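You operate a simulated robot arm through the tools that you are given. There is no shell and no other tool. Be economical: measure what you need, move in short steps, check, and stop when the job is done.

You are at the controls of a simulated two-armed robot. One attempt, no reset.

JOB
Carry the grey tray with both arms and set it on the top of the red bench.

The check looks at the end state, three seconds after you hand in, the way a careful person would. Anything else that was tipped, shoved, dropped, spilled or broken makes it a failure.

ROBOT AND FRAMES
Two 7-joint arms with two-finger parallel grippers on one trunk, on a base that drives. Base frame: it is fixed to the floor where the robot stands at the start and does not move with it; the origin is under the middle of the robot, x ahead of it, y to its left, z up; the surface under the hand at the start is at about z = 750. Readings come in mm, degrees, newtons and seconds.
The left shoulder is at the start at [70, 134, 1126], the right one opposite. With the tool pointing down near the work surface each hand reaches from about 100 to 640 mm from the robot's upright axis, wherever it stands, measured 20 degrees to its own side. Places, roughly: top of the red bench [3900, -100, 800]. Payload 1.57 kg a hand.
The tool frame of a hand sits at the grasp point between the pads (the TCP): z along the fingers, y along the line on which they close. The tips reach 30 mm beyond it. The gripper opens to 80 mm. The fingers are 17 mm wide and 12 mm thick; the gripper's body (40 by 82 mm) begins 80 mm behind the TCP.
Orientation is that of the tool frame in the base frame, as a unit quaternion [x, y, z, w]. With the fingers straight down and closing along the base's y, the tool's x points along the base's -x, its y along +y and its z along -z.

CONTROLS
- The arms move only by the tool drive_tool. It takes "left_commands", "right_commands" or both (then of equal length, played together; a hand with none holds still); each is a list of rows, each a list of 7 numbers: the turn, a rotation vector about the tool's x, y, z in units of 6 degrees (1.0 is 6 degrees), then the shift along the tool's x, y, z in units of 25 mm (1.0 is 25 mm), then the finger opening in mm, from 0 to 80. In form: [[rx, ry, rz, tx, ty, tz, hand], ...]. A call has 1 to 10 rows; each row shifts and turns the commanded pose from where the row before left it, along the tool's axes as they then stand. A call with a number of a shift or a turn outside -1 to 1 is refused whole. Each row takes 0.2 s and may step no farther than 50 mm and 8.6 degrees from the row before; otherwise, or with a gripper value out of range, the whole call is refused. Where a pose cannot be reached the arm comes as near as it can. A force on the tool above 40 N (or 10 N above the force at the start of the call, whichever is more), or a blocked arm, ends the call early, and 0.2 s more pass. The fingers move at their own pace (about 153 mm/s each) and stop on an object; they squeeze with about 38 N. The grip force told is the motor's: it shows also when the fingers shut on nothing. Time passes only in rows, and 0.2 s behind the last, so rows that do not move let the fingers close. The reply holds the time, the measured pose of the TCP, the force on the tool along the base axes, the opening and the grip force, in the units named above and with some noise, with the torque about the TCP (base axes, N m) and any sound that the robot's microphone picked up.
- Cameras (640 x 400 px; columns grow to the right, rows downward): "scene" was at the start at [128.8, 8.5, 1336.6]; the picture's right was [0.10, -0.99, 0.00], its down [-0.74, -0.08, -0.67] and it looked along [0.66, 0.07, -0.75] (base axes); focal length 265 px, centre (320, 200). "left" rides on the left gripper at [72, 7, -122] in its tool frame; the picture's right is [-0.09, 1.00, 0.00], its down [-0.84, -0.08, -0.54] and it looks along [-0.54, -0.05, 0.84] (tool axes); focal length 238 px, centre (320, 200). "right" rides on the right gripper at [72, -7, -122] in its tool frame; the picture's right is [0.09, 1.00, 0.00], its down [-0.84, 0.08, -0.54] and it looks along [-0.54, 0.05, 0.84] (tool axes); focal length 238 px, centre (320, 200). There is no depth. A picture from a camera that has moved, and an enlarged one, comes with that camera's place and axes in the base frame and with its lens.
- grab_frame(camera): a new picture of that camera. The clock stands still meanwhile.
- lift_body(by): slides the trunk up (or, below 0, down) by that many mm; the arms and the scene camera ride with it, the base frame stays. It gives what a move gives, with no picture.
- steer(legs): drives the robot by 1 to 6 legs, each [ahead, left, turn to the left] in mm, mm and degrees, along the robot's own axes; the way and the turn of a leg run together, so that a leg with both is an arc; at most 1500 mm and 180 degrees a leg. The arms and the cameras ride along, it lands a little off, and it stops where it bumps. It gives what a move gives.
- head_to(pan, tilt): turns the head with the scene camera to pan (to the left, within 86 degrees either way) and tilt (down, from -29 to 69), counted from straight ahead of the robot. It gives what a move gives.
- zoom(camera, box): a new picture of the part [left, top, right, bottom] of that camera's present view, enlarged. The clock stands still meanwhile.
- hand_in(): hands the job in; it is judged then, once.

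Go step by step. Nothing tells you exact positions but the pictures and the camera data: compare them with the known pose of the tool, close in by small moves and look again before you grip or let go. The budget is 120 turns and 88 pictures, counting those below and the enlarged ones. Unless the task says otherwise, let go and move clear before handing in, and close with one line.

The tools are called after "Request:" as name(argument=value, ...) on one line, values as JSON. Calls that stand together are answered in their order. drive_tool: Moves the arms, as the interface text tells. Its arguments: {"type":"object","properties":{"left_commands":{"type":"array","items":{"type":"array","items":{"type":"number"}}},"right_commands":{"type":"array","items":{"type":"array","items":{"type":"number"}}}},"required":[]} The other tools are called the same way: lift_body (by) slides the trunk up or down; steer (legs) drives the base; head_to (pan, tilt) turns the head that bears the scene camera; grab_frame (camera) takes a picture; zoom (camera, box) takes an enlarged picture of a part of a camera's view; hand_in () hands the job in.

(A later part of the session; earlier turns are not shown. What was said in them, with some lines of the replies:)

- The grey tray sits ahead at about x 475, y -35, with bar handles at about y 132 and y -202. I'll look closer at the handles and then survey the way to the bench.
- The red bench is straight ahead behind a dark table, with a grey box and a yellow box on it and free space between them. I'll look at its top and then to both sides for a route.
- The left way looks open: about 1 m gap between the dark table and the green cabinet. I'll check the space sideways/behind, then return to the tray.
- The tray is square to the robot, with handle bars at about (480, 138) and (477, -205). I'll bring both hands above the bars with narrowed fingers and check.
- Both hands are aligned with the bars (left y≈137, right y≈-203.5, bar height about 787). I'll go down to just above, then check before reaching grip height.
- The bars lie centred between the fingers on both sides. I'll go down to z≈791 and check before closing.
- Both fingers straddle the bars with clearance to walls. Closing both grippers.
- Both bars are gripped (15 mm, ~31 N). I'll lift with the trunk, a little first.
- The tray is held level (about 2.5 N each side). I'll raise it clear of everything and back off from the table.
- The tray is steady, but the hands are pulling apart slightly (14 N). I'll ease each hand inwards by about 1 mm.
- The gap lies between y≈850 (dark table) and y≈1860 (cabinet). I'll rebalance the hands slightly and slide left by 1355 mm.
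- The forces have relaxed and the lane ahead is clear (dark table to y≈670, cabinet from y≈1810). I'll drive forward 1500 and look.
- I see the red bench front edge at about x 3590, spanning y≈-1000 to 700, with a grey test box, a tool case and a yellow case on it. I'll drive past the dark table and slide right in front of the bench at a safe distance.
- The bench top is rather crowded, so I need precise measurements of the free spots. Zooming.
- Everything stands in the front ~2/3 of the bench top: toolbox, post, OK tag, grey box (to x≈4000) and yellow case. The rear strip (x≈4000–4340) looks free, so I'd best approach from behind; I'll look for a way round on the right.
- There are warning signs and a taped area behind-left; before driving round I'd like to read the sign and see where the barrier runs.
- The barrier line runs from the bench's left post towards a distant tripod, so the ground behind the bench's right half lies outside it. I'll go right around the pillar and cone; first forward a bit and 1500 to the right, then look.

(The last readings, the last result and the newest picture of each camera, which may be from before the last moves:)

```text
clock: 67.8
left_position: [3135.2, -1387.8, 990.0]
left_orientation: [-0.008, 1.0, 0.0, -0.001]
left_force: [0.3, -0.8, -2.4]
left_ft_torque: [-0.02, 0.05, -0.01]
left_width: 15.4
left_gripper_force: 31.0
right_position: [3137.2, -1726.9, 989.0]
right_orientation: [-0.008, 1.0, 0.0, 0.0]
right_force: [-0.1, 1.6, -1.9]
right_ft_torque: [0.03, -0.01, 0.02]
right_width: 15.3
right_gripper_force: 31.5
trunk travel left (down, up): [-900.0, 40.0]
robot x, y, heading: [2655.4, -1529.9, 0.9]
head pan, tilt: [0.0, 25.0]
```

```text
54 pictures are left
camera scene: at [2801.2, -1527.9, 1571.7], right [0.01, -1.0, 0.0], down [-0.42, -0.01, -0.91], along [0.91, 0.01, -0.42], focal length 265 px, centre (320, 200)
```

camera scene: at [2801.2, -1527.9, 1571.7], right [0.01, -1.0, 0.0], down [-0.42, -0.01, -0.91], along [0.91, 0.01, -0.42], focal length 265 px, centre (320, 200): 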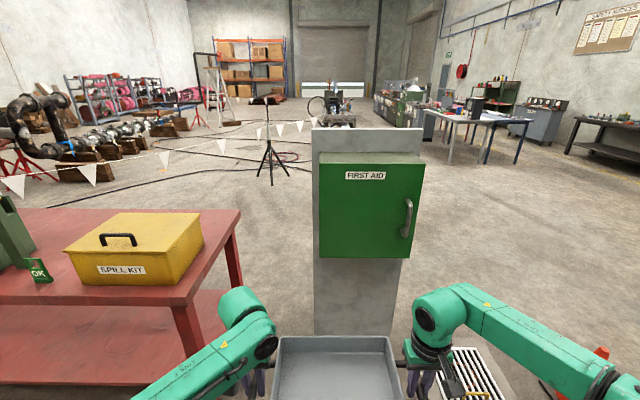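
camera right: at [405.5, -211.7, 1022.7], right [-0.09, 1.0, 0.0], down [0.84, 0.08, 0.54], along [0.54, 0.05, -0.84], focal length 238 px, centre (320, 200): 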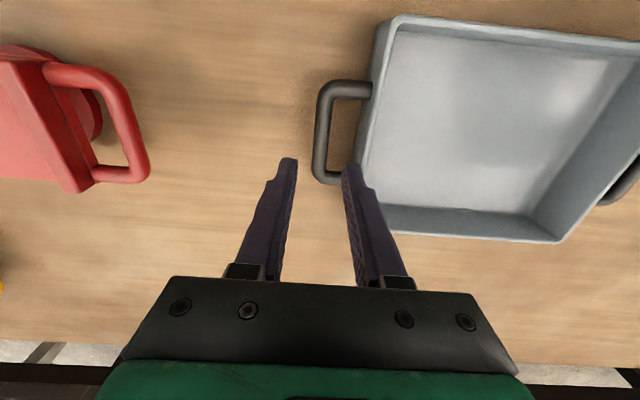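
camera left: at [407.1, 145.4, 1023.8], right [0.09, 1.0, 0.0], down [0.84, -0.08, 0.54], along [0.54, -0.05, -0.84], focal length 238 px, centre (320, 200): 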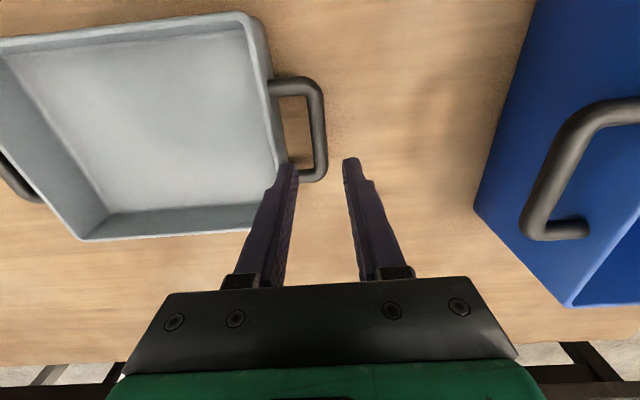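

The first-aid pillar stands at y≈-1530 to -1890 and the cone near (3550, -2750). I'll continue right to y≈-3400 to pass outside the cone and check again.

Request:
steer(legs=[[0, -1000, -0.7], [0, -870, 0]])

Request:
head_to(pan=20, tilt=30)

Request:
grab_frame(camera="scene")

```text
clock: 77.2
left_position: [3153.3, -3259.3, 989.9]
left_orientation: [-0.008, 1.0, 0.001, -0.001]
left_force: [-0.6, -1.1, -1.7]
left_ft_torque: [-0.02, -0.01, 0.0]
left_width: 15.4
left_gripper_force: 30.8
right_position: [3154.5, -3599.0, 990.5]
right_orientation: [-0.008, 1.0, -0.001, 0.0]
right_force: [-0.6, 1.0, -1.9]
right_ft_torque: [0.0, 0.0, 0.02]
right_width: 15.2
right_gripper_force: 30.7
trunk travel left (down, up): [-900.0, 40.0]
robot x, y, heading: [2678.8, -3402.0, 0.6]
head pan, tilt: [0.0, 25.0]
```

```text
clock: 78.0
left_position: [3152.2, -3259.5, 989.0]
left_orientation: [-0.008, 1.0, 0.0, 0.0]
left_force: [0.1, -0.8, -1.8]
left_ft_torque: [0.04, 0.01, 0.02]
left_width: 15.0
left_gripper_force: 31.5
right_position: [3154.7, -3599.1, 990.2]
right_orientation: [-0.008, 1.0, 0.0, 0.001]
right_force: [-0.1, -0.2, -1.3]
right_ft_torque: [-0.01, 0.01, 0.04]
right_width: 15.2
right_gripper_force: 30.9
trunk travel left (down, up): [-900.0, 40.0]
robot x, y, heading: [2673.6, -3403.9, 0.9]
head pan, tilt: [20.0, 30.0]
```

```text
53 pictures are left
camera scene: at [2811.1, -3369.3, 1563.7], right [0.35, -0.93, 0.0], down [-0.47, -0.18, -0.87], along [0.81, 0.31, -0.5], focal length 265 px, centre (320, 200)
```

scene: 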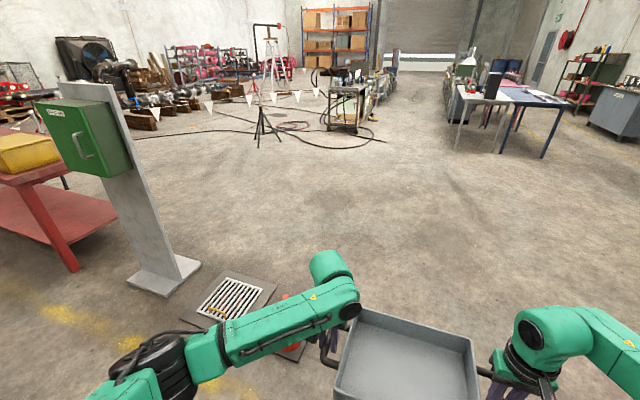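

The floor ahead is clear; I'll take another 250 mm of room from the cone, then drive forward past the pillar to x≈5500.

Request:
steer(legs=[[0, -250, -0.7], [1450, 0, 0], [1350, 0, 0]])

Request:
head_to(pan=60, tilt=25)

Request:
grab_frame(camera="scene")

```text
clock: 93.1
left_position: [5981.5, -3431.4, 989.8]
left_orientation: [-0.01, 1.0, 0.0, -0.001]
left_force: [-0.2, 0.7, -1.5]
left_ft_torque: [-0.03, -0.03, -0.02]
left_width: 15.2
left_gripper_force: 31.1
right_position: [5984.3, -3772.1, 989.5]
right_orientation: [-0.01, 1.0, 0.0, 0.0]
right_force: [-0.9, 1.2, -1.6]
right_ft_torque: [-0.01, -0.01, 0.05]
right_width: 15.3
right_gripper_force: 31.7
trunk travel left (down, up): [-900.0, 40.0]
robot x, y, heading: [5505.4, -3574.8, 1.4]
head pan, tilt: [20.0, 30.0]
```

```text
clock: 94.2
left_position: [5981.8, -3430.4, 988.9]
left_orientation: [-0.01, 1.0, 0.0, 0.0]
left_force: [0.0, 0.1, -1.5]
left_ft_torque: [-0.01, 0.03, 0.0]
left_width: 15.3
left_gripper_force: 30.8
right_position: [5985.4, -3773.1, 990.5]
right_orientation: [-0.01, 1.0, 0.0, 0.0]
right_force: [-0.8, -0.7, -1.9]
right_ft_torque: [0.0, -0.01, 0.02]
right_width: 15.4
right_gripper_force: 31.1
trunk travel left (down, up): [-900.0, 40.0]
robot x, y, heading: [5505.2, -3575.8, 1.0]
head pan, tilt: [60.0, 25.0]
```

```text
52 pictures are left
camera scene: at [5601.0, -3494.7, 1571.7], right [0.87, -0.48, 0.0], down [-0.21, -0.37, -0.91], along [0.44, 0.79, -0.42], focal length 265 px, centre (320, 200)
```

scene: 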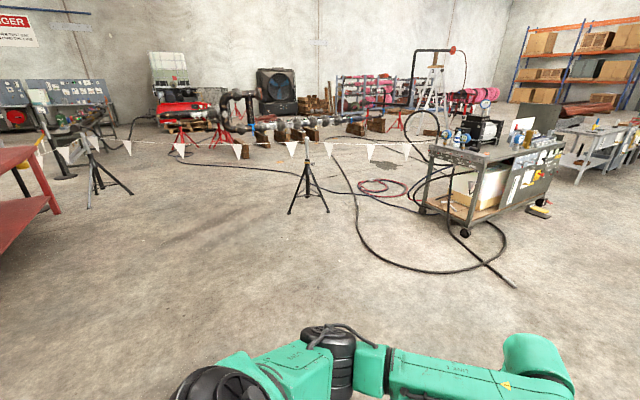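

The area behind the bench is open, outside the flag line. I'll slide left to y≈-1700, turn round there, and look at the bench from behind.

Request:
steer(legs=[[0, 1000, -1.0], [0, 900, 0], [0, 0, 179]])

Request:
head_to(pan=-30, tilt=20)

Request:
grab_frame(camera="scene")

```text
clock: 110.8
left_position: [5019.3, -1787.8, 989.4]
left_orientation: [0.999, -0.039, 0.001, 0.0]
left_force: [-0.1, -0.2, -2.2]
left_ft_torque: [-0.02, -0.07, 0.0]
left_width: 15.5
left_gripper_force: 31.5
right_position: [5049.4, -1449.2, 990.8]
right_orientation: [0.999, -0.039, 0.0, 0.0]
right_force: [0.1, -0.2, -2.2]
right_ft_torque: [0.03, 0.0, 0.0]
right_width: 15.1
right_gripper_force: 30.8
trunk travel left (down, up): [-900.0, 40.0]
robot x, y, heading: [5509.4, -1687.3, 175.6]
head pan, tilt: [60.0, 25.0]
```

```text
clock: 112.5
left_position: [5019.2, -1788.2, 990.2]
left_orientation: [0.999, -0.04, 0.001, 0.0]
left_force: [0.5, 0.4, -1.8]
left_ft_torque: [0.0, -0.07, -0.03]
left_width: 15.4
left_gripper_force: 30.8
right_position: [5048.9, -1450.6, 990.5]
right_orientation: [0.999, -0.04, 0.0, 0.0]
right_force: [0.3, -0.3, -2.3]
right_ft_torque: [-0.01, 0.06, 0.01]
right_width: 15.2
right_gripper_force: 31.0
trunk travel left (down, up): [-900.0, 40.0]
robot x, y, heading: [5507.1, -1691.5, 175.1]
head pan, tilt: [-30.0, 20.0]
```

```text
51 pictures are left
camera scene: at [5380.2, -1633.6, 1579.7], right [0.57, 0.82, 0.0], down [0.28, -0.19, -0.94], along [-0.77, 0.53, -0.34], focal length 265 px, centre (320, 200)
```

scene: 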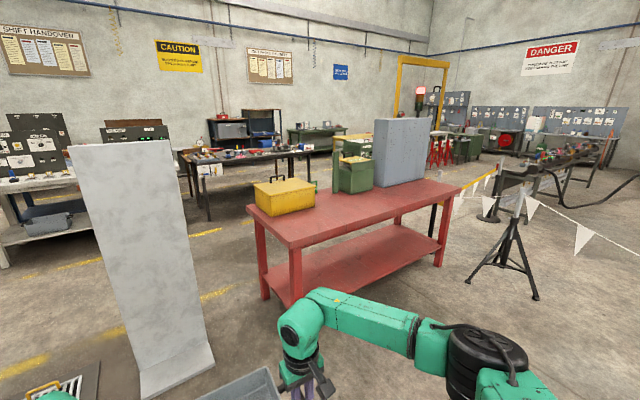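

The rear half of the bench top is free; its rear edge is at about x 4170. I'll square up to heading 180, slide to y≈-290 and close in part-way.

Request:
steer(legs=[[0, 0, 4.6], [0, -1400, 0], [500, 0, 0]])

Request:
head_to(pan=0, tilt=35)

Request:
grab_frame(camera="scene")

```text
clock: 122.6
left_position: [4517.5, -425.1, 990.0]
left_orientation: [1.0, -0.001, 0.0, 0.0]
left_force: [0.0, 1.2, -1.7]
left_ft_torque: [-0.03, 0.02, -0.02]
left_width: 15.5
left_gripper_force: 30.7
right_position: [4521.8, -84.8, 990.0]
right_orientation: [1.0, -0.002, 0.0, -0.001]
right_force: [-0.5, -0.3, -2.0]
right_ft_torque: [-0.03, 0.0, 0.01]
right_width: 15.2
right_gripper_force: 31.1
trunk travel left (down, up): [-900.0, 40.0]
robot x, y, heading: [4994.2, -290.1, 179.7]
head pan, tilt: [-30.0, 20.0]
```

```text
clock: 123.5
left_position: [4515.6, -423.8, 988.9]
left_orientation: [1.0, -0.002, 0.001, -0.001]
left_force: [1.0, 0.4, -1.1]
left_ft_torque: [-0.01, 0.0, 0.0]
left_width: 15.4
left_gripper_force: 31.2
right_position: [4519.8, -84.1, 990.7]
right_orientation: [1.0, -0.003, 0.0, 0.0]
right_force: [-1.0, -0.4, -1.4]
right_ft_torque: [0.02, 0.0, 0.01]
right_width: 15.4
right_gripper_force: 30.7
trunk travel left (down, up): [-900.0, 40.0]
robot x, y, heading: [4998.1, -290.0, 179.8]
head pan, tilt: [0.0, 35.0]
```

```text
50 pictures are left
camera scene: at [4857.0, -289.7, 1555.9], right [0.01, 1.0, 0.0], down [0.57, 0.0, -0.82], along [-0.82, 0.0, -0.57], focal length 265 px, centre (320, 200)
```

scene: 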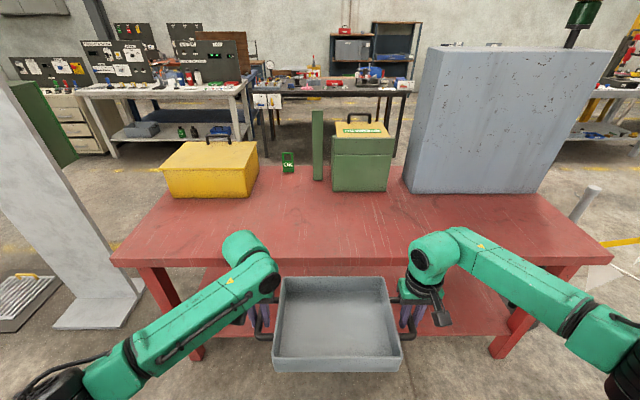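

From both sides the sightlines agree: bench top at z≈853, rear edge x≈4218, objects ending at x≈3825. I'll drive in 370 mm and look.

Request:
steer(legs=[[370, 0, 0]])

Request:
head_to(pan=0, tilt=50)

Request:
grab_frame(camera="scene")

```text
clock: 125.8
left_position: [4155.2, -420.4, 990.8]
left_orientation: [1.0, -0.003, -0.001, -0.001]
left_force: [0.4, 0.3, -1.3]
left_ft_torque: [0.03, 0.02, 0.01]
left_width: 15.3
left_gripper_force: 30.8
right_position: [4160.7, -80.2, 990.8]
right_orientation: [1.0, -0.004, 0.0, 0.0]
right_force: [-0.6, -0.8, -1.6]
right_ft_torque: [0.04, -0.01, 0.0]
right_width: 15.0
right_gripper_force: 30.9
trunk travel left (down, up): [-900.0, 40.0]
robot x, y, heading: [4633.0, -287.3, 179.5]
head pan, tilt: [0.0, 35.0]
```

```text
clock: 126.6
left_position: [4154.7, -420.8, 988.0]
left_orientation: [1.0, -0.004, 0.002, 0.0]
left_force: [0.2, 0.8, -1.9]
left_ft_torque: [0.02, -0.03, -0.01]
left_width: 15.4
left_gripper_force: 30.7
right_position: [4159.3, -80.1, 989.3]
right_orientation: [1.0, -0.003, 0.001, 0.0]
right_force: [0.1, -1.0, -1.5]
right_ft_torque: [-0.02, -0.03, 0.03]
right_width: 15.4
right_gripper_force: 31.8
trunk travel left (down, up): [-900.0, 40.0]
robot x, y, heading: [4634.1, -285.2, 179.5]
head pan, tilt: [0.0, 50.0]
```

```text
49 pictures are left
camera scene: at [4506.3, -287.1, 1534.2], right [0.01, 1.0, 0.0], down [0.77, -0.01, -0.64], along [-0.64, 0.01, -0.77], focal length 265 px, centre (320, 200)
```

scene: 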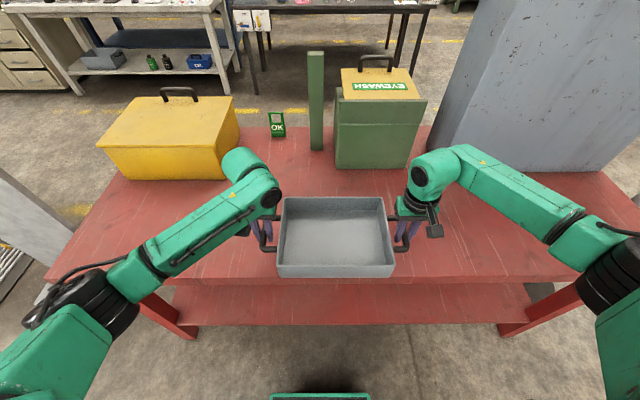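

The tray hangs over the bench's rear strip. I'll extend both arms forward 90 mm together to bring it well inside the edge.

Request:
drive_tool(left_commands=[[0, 0, 0, -0.3, 0, 0, 5], [0, 0, 0, -0.55, 0, 0, 5], [0, 0, 0, -0.55, 0, 0, 5], [0, 0, 0, -0.55, 0, 0, 5], [0, 0, 0, -0.55, 0, 0, 5], [0, 0, 0, -0.55, 0, 0, 5], [0, 0, 0, -0.35, 0, 0, 5], [0, 0, 0, -0.2, 0, 0, 5], [0, 0, 0, 0, 0, 0, 5]], right_commands=[[0, 0, 0, -0.3, 0, 0, 5], [0, 0, 0, -0.55, 0, 0, 5], [0, 0, 0, -0.55, 0, 0, 5], [0, 0, 0, -0.55, 0, 0, 5], [0, 0, 0, -0.55, 0, 0, 5], [0, 0, 0, -0.55, 0, 0, 5], [0, 0, 0, -0.35, 0, 0, 5], [0, 0, 0, -0.2, 0, 0, 5], [0, 0, 0, 0, 0, 0, 5]])

Request:
grab_frame(camera="scene")

```text
clock: 128.6
left_position: [4063.9, -419.3, 988.3]
left_orientation: [1.0, -0.003, 0.001, -0.001]
left_force: [-0.8, -1.2, -0.9]
left_ft_torque: [0.02, 0.03, 0.0]
left_width: 15.2
left_gripper_force: 30.6
right_position: [4068.7, -79.9, 989.5]
right_orientation: [1.0, -0.003, 0.001, -0.001]
right_force: [0.0, 1.9, -2.2]
right_ft_torque: [0.01, -0.06, 0.02]
right_width: 15.3
right_gripper_force: 31.1
trunk travel left (down, up): [-900.0, 40.0]
robot x, y, heading: [4633.7, -288.3, 179.5]
head pan, tilt: [0.0, 50.0]
```

```text
48 pictures are left
camera scene: at [4506.9, -287.1, 1534.2], right [0.01, 1.0, 0.0], down [0.77, -0.01, -0.64], along [-0.64, 0.01, -0.77], focal length 265 px, centre (320, 200)
```

scene: 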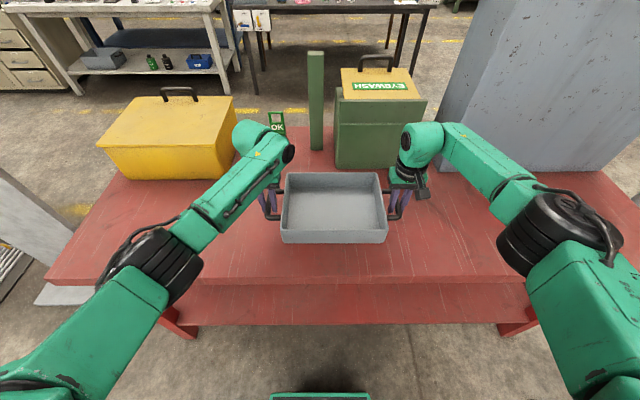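

The tray is centred at x≈4066, y≈-250 with clear margins all around. I'll lower the trunk 80 mm, then check the remaining gap.

Request:
lift_body(by=-75)

Request:
grab_frame(camera="scene")

Request:
grab_frame(camera="left")

Request:
grab_frame(camera="right")

```text
clock: 129.7
left_position: [4064.4, -420.6, 914.1]
left_orientation: [1.0, -0.003, 0.0, 0.0]
left_force: [-0.5, -1.5, -2.0]
left_ft_torque: [0.01, 0.05, 0.02]
left_width: 15.3
left_gripper_force: 31.1
right_position: [4068.3, -80.2, 914.7]
right_orientation: [1.0, -0.003, 0.0, 0.0]
right_force: [-0.2, 2.0, -1.7]
right_ft_torque: [0.05, -0.06, -0.03]
right_width: 15.5
right_gripper_force: 31.1
trunk travel left (down, up): [-825.0, 115.0]
robot x, y, heading: [4630.7, -286.5, 179.3]
head pan, tilt: [0.0, 50.0]
```

```text
47 pictures are left
camera scene: at [4507.0, -287.1, 1459.2], right [0.01, 1.0, 0.0], down [0.77, -0.01, -0.64], along [-0.64, 0.01, -0.77], focal length 265 px, centre (320, 200)
```

scene: 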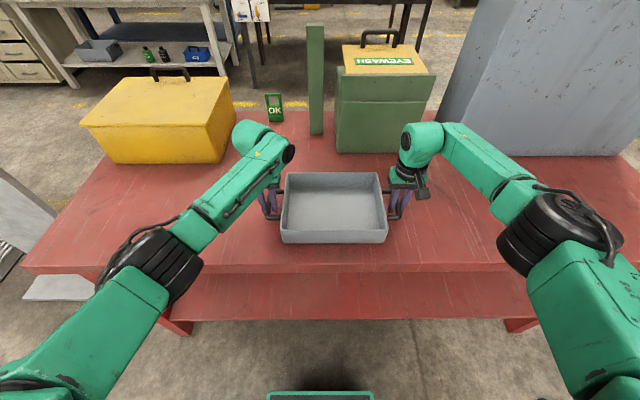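

```text
46 pictures are left
camera left: at [4135.6, -426.5, 1036.3], right [-0.1, -1.0, 0.0], down [-0.84, 0.08, 0.54], along [-0.54, 0.05, -0.84], focal length 238 px, centre (320, 200)
```

left: 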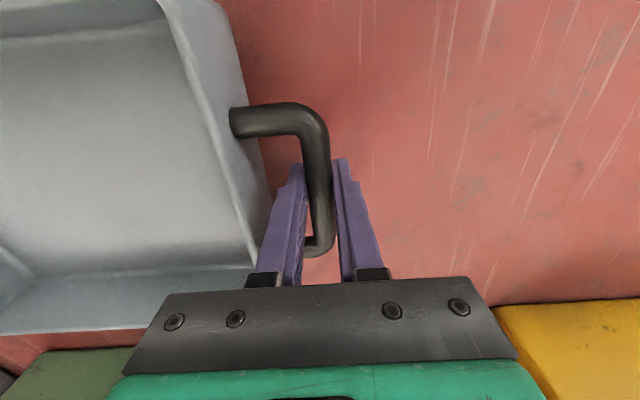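

```text
45 pictures are left
camera right: at [4141.0, -73.7, 1037.2], right [0.08, -1.0, 0.0], down [-0.84, -0.07, 0.54], along [-0.54, -0.04, -0.84], focal length 238 px, centre (320, 200)
```

right: 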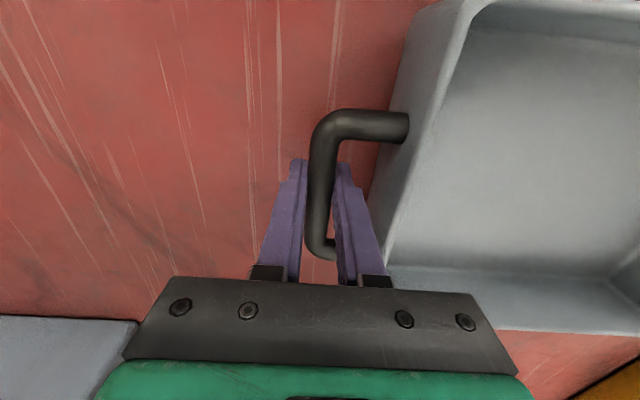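

Still in the air. Lowering further in small steps while watching the force.

Request:
lift_body(by=-12)

Request:
zoom(camera="scene", box=[230, 150, 430, 275])

```text
clock: 130.3
left_position: [4063.5, -420.2, 900.9]
left_orientation: [1.0, -0.003, 0.001, 0.0]
left_force: [-1.0, -1.8, -1.6]
left_ft_torque: [-0.01, -0.03, 0.01]
left_width: 15.7
left_gripper_force: 31.0
right_position: [4069.1, -80.2, 901.5]
right_orientation: [1.0, -0.003, 0.001, -0.001]
right_force: [-0.3, 2.4, -2.1]
right_ft_torque: [-0.02, 0.01, 0.04]
right_width: 15.2
right_gripper_force: 31.0
trunk travel left (down, up): [-813.0, 127.0]
robot x, y, heading: [4637.9, -289.9, 179.8]
head pan, tilt: [0.0, 50.0]
```

```text
3.20 times, centred on (330, 212) of scene
camera zoom: at [4506.6, -287.1, 1447.1], right [0.01, 1.0, 0.0], down [0.77, -0.01, -0.64], along [-0.64, 0.01, -0.77], focal length 848 px, centre (288, 160)
```

zoom: 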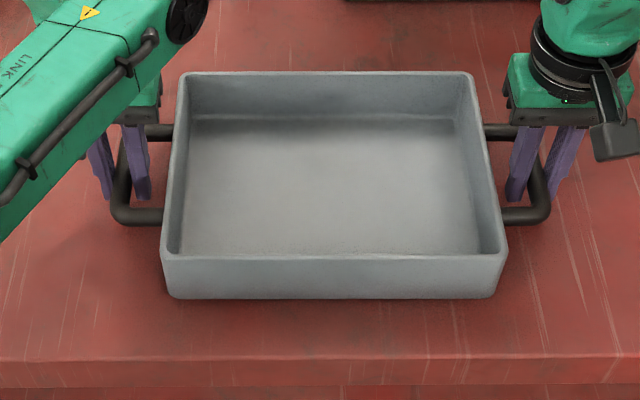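

Request:
lift_body(by=-6)

Request:
lift_body(by=-4)

```text
clock: 130.9
left_position: [4063.0, -420.1, 894.6]
left_orientation: [1.0, -0.003, 0.001, 0.0]
left_force: [-0.7, -2.6, -2.3]
left_ft_torque: [-0.03, -0.04, 0.0]
left_width: 15.4
left_gripper_force: 30.1
right_position: [4068.6, -80.8, 894.5]
right_orientation: [1.0, -0.003, 0.001, -0.001]
right_force: [1.0, 1.2, -2.4]
right_ft_torque: [0.02, 0.04, 0.01]
right_width: 15.3
right_gripper_force: 31.1
trunk travel left (down, up): [-807.0, 133.0]
robot x, y, heading: [4635.0, -286.8, 179.1]
head pan, tilt: [0.0, 50.0]
```

```text
clock: 131.4
left_position: [4064.0, -420.1, 891.4]
left_orientation: [1.0, -0.003, 0.001, 0.0]
left_force: [-1.0, -2.6, -3.0]
left_ft_torque: [0.05, 0.01, 0.02]
left_width: 15.1
left_gripper_force: 31.2
right_position: [4068.0, -80.6, 891.7]
right_orientation: [1.0, -0.003, 0.001, 0.0]
right_force: [1.0, 2.3, -2.2]
right_ft_torque: [0.01, 0.02, 0.05]
right_width: 15.2
right_gripper_force: 31.0
trunk travel left (down, up): [-803.0, 137.0]
robot x, y, heading: [4635.6, -288.4, 179.6]
head pan, tilt: [0.0, 50.0]
```

Still hanging at 891. Continuing in small steps.

Request:
lift_body(by=-4)

Request:
lift_body(by=-4)

Request:
zoom(camera="scene", box=[230, 150, 430, 275])

```text
clock: 131.9
left_position: [4065.0, -420.1, 890.5]
left_orientation: [1.0, -0.003, -0.002, 0.0]
left_force: [-4.8, -3.4, 12.7]
left_ft_torque: [-0.01, -0.55, -0.02]
left_width: 15.2
left_gripper_force: 30.5
right_position: [4068.1, -80.5, 891.1]
right_orientation: [1.0, -0.005, -0.002, -0.001]
right_force: [-5.4, 6.2, 14.8]
right_ft_torque: [0.0, -0.54, 0.04]
right_width: 14.9
right_gripper_force: 30.8
trunk travel left (down, up): [-799.0, 141.0]
robot x, y, heading: [4635.8, -291.0, 179.5]
head pan, tilt: [0.0, 50.0]
```

```text
clock: 132.5
left_position: [4066.8, -419.9, 889.6]
left_orientation: [1.0, -0.004, -0.004, 0.0]
left_force: [-9.5, -5.3, 27.1]
left_ft_torque: [-0.02, -0.06, -0.02]
left_width: 15.7
left_gripper_force: 31.1
right_position: [4072.5, -80.0, 888.9]
right_orientation: [1.0, -0.004, -0.003, 0.0]
right_force: [-9.5, 6.6, 27.0]
right_ft_torque: [0.0, -0.09, 0.02]
right_width: 15.8
right_gripper_force: 31.4
trunk travel left (down, up): [-795.0, 145.0]
robot x, y, heading: [4633.5, -289.7, 179.4]
head pan, tilt: [0.0, 50.0]
```

```text
3.20 times, centred on (330, 212) of scene
camera zoom: at [4513.8, -287.4, 1430.3], right [0.01, 1.0, 0.0], down [0.76, -0.01, -0.65], along [-0.65, 0.01, -0.76], focal length 848 px, centre (288, 160)
```

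zoom: 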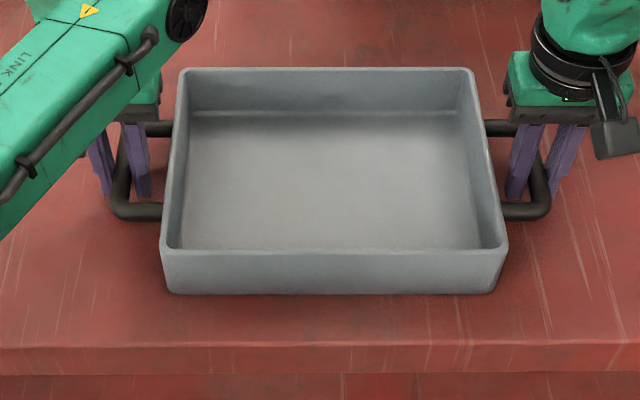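

Contact at TCP ≈ 890; the tray sits on the bench and I'm pressing ~27 N per hand. I'll ease up 6 mm of trunk to take the press off before opening.

Request:
lift_body(by=6)

```text
clock: 133.0
left_position: [4066.5, -420.1, 888.3]
left_orientation: [1.0, -0.004, 0.003, 0.0]
left_force: [0.2, -2.6, 4.7]
left_ft_torque: [-0.03, 0.51, 0.0]
left_width: 15.4
left_gripper_force: 30.8
right_position: [4072.2, -79.9, 889.5]
right_orientation: [1.0, -0.003, 0.002, -0.002]
right_force: [1.0, 2.3, 1.4]
right_ft_torque: [0.03, 0.43, 0.06]
right_width: 15.2
right_gripper_force: 31.0
trunk travel left (down, up): [-801.0, 139.0]
robot x, y, heading: [4635.5, -290.4, 180.0]
head pan, tilt: [0.0, 50.0]
```

Nearly unloaded. Opening both grippers just wide enough to clear the bars.

Request:
drive_tool(left_commands=[[0, 0, 0, 0, 0, 0, 20], [0, 0, 0, 0, 0, 0, 30], [0, 0, 0, 0, 0, 0, 32], [0, 0, 0, 0, 0, 0, 32]], right_commands=[[0, 0, 0, 0, 0, 0, 20], [0, 0, 0, 0, 0, 0, 30], [0, 0, 0, 0, 0, 0, 32], [0, 0, 0, 0, 0, 0, 32]])

Request:
zoom(camera="left", box=[220, 80, 420, 205])

Request:
zoom(camera="right", box=[220, 80, 420, 205])

```text
clock: 134.0
left_position: [4063.7, -419.6, 890.9]
left_orientation: [1.0, -0.003, 0.001, 0.0]
left_force: [-1.0, 0.2, 0.2]
left_ft_torque: [0.0, -0.02, 0.0]
left_width: 32.1
left_gripper_force: 0.0
right_position: [4068.6, -80.5, 890.1]
right_orientation: [1.0, -0.003, 0.001, 0.0]
right_force: [-0.2, 0.8, 0.1]
right_ft_torque: [-0.02, 0.02, 0.0]
right_width: 32.0
right_gripper_force: 0.1
trunk travel left (down, up): [-801.0, 139.0]
robot x, y, heading: [4634.9, -290.9, 179.6]
head pan, tilt: [0.0, 50.0]
```

```text
3.20 times, centred on (320, 142) of left
camera zoom: at [4136.0, -426.5, 1012.5], right [-0.1, -1.0, 0.0], down [-0.84, 0.08, 0.54], along [-0.54, 0.05, -0.84], focal length 763 px, centre (320, 384)
```

zoom: 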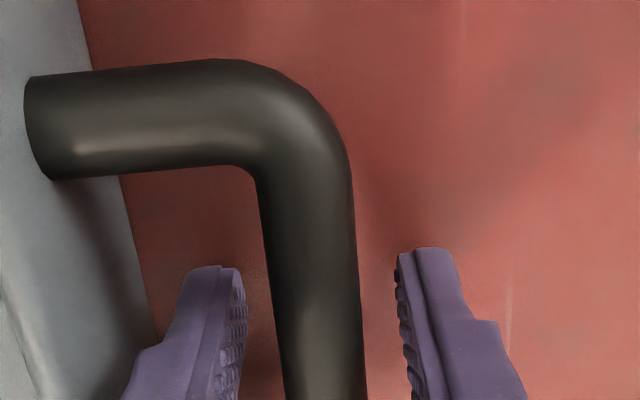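

```text
3.20 times, centred on (320, 142) of right
camera zoom: at [4141.4, -73.8, 1013.4], right [0.08, -1.0, 0.0], down [-0.84, -0.07, 0.54], along [-0.54, -0.04, -0.84], focal length 763 px, centre (320, 384)
```

zoom: 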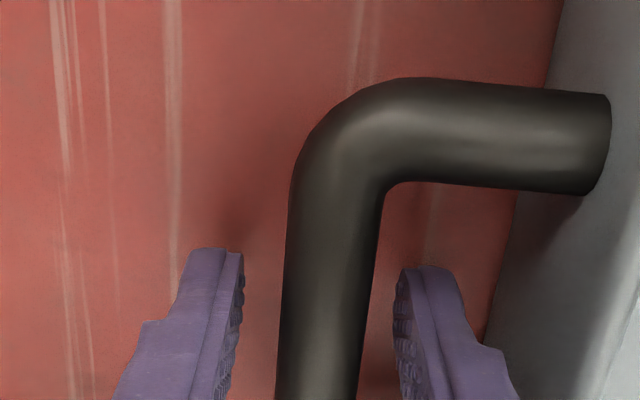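

The bars are free, centred in the open fingers. I'll raise the trunk straight up in two steps.

Request:
lift_body(by=30)

Request:
lift_body(by=100)

Request:
grab_frame(camera="scene")

```text
clock: 134.8
left_position: [4064.0, -419.7, 919.5]
left_orientation: [1.0, -0.004, 0.001, 0.0]
left_force: [0.0, 0.1, -0.2]
left_ft_torque: [0.0, 0.03, -0.02]
left_width: 32.3
left_gripper_force: 0.1
right_position: [4069.5, -80.3, 920.8]
right_orientation: [1.0, -0.003, -0.001, -0.001]
right_force: [0.1, 0.6, -0.1]
right_ft_torque: [-0.03, 0.0, -0.01]
right_width: 31.9
right_gripper_force: 0.1
trunk travel left (down, up): [-831.0, 109.0]
robot x, y, heading: [4635.1, -288.1, 179.4]
head pan, tilt: [0.0, 50.0]
```

```text
clock: 136.1
left_position: [4063.9, -420.3, 1018.9]
left_orientation: [1.0, -0.003, 0.001, 0.0]
left_force: [0.0, -0.4, 0.5]
left_ft_torque: [0.0, 0.01, -0.02]
left_width: 32.0
left_gripper_force: 0.1
right_position: [4068.7, -80.1, 1020.4]
right_orientation: [1.0, -0.003, 0.0, -0.001]
right_force: [-1.0, 0.7, -0.6]
right_ft_torque: [0.0, 0.03, -0.01]
right_width: 32.0
right_gripper_force: 0.0
trunk travel left (down, up): [-931.0, 9.0]
robot x, y, heading: [4635.9, -290.6, 179.6]
head pan, tilt: [0.0, 50.0]
```

```text
40 pictures are left
camera scene: at [4507.4, -287.2, 1565.2], right [0.01, 1.0, 0.0], down [0.77, -0.01, -0.64], along [-0.64, 0.01, -0.77], focal length 265 px, centre (320, 200)
```

scene: 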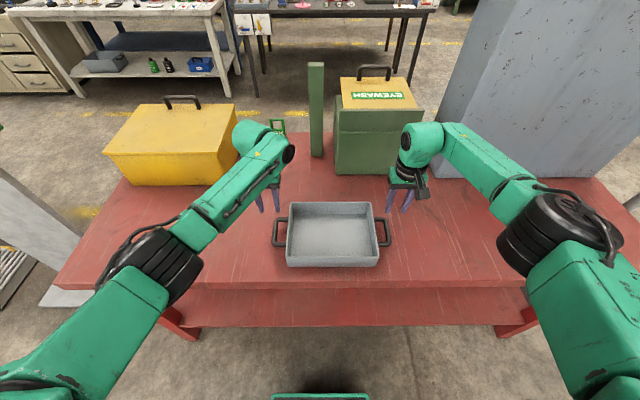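

The tray rests flat and well inside the edge. I'll back the robot off and take a last look.

Request:
steer(legs=[[-450, 0, 0]])

Request:
head_to(pan=0, tilt=38)

Request:
grab_frame(camera="scene")

```text
clock: 138.8
left_position: [4512.8, -418.2, 1018.1]
left_orientation: [1.0, -0.01, 0.002, 0.0]
left_force: [0.0, 0.7, -0.6]
left_ft_torque: [-0.02, -0.01, 0.01]
left_width: 32.0
left_gripper_force: 0.1
right_position: [4521.9, -79.7, 1019.0]
right_orientation: [1.0, -0.01, 0.0, 0.0]
right_force: [0.7, -0.1, -0.6]
right_ft_torque: [0.02, 0.0, -0.01]
right_width: 31.8
right_gripper_force: 0.0
trunk travel left (down, up): [-931.0, 9.0]
robot x, y, heading: [5090.3, -294.8, 178.8]
head pan, tilt: [0.0, 50.0]
```

```text
clock: 139.6
left_position: [4512.9, -419.4, 1019.1]
left_orientation: [1.0, -0.01, 0.0, 0.001]
left_force: [-0.4, 0.0, -0.7]
left_ft_torque: [0.01, -0.01, 0.0]
left_width: 32.0
left_gripper_force: 0.1
right_position: [4524.2, -79.9, 1021.2]
right_orientation: [1.0, -0.01, 0.001, -0.001]
right_force: [0.0, 0.3, -0.2]
right_ft_torque: [0.03, -0.01, 0.04]
right_width: 32.0
right_gripper_force: 0.2
trunk travel left (down, up): [-931.0, 9.0]
robot x, y, heading: [5085.3, -295.0, 178.8]
head pan, tilt: [0.0, 38.0]
```

```text
39 pictures are left
camera scene: at [4949.8, -292.0, 1582.4], right [0.02, 1.0, 0.0], down [0.62, -0.01, -0.79], along [-0.79, 0.02, -0.62], focal length 265 px, centre (320, 200)
```

scene: 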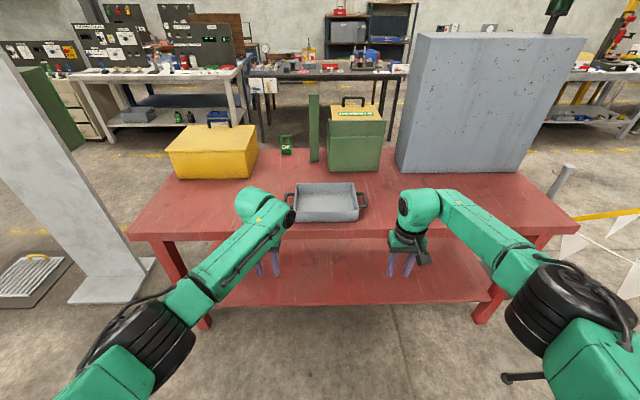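

The tray stands flat on the bench top, everything else stands as it did, and the hands are clear.

Request:
hand_in()

```text
The job is handed in.
```

The grey tray is sitting flat on the rear part of the red bench's top, and I've handed the job in. In the last picture it was well inside the edge with both hands clear, and I saw nothing knocked or moved on the way.
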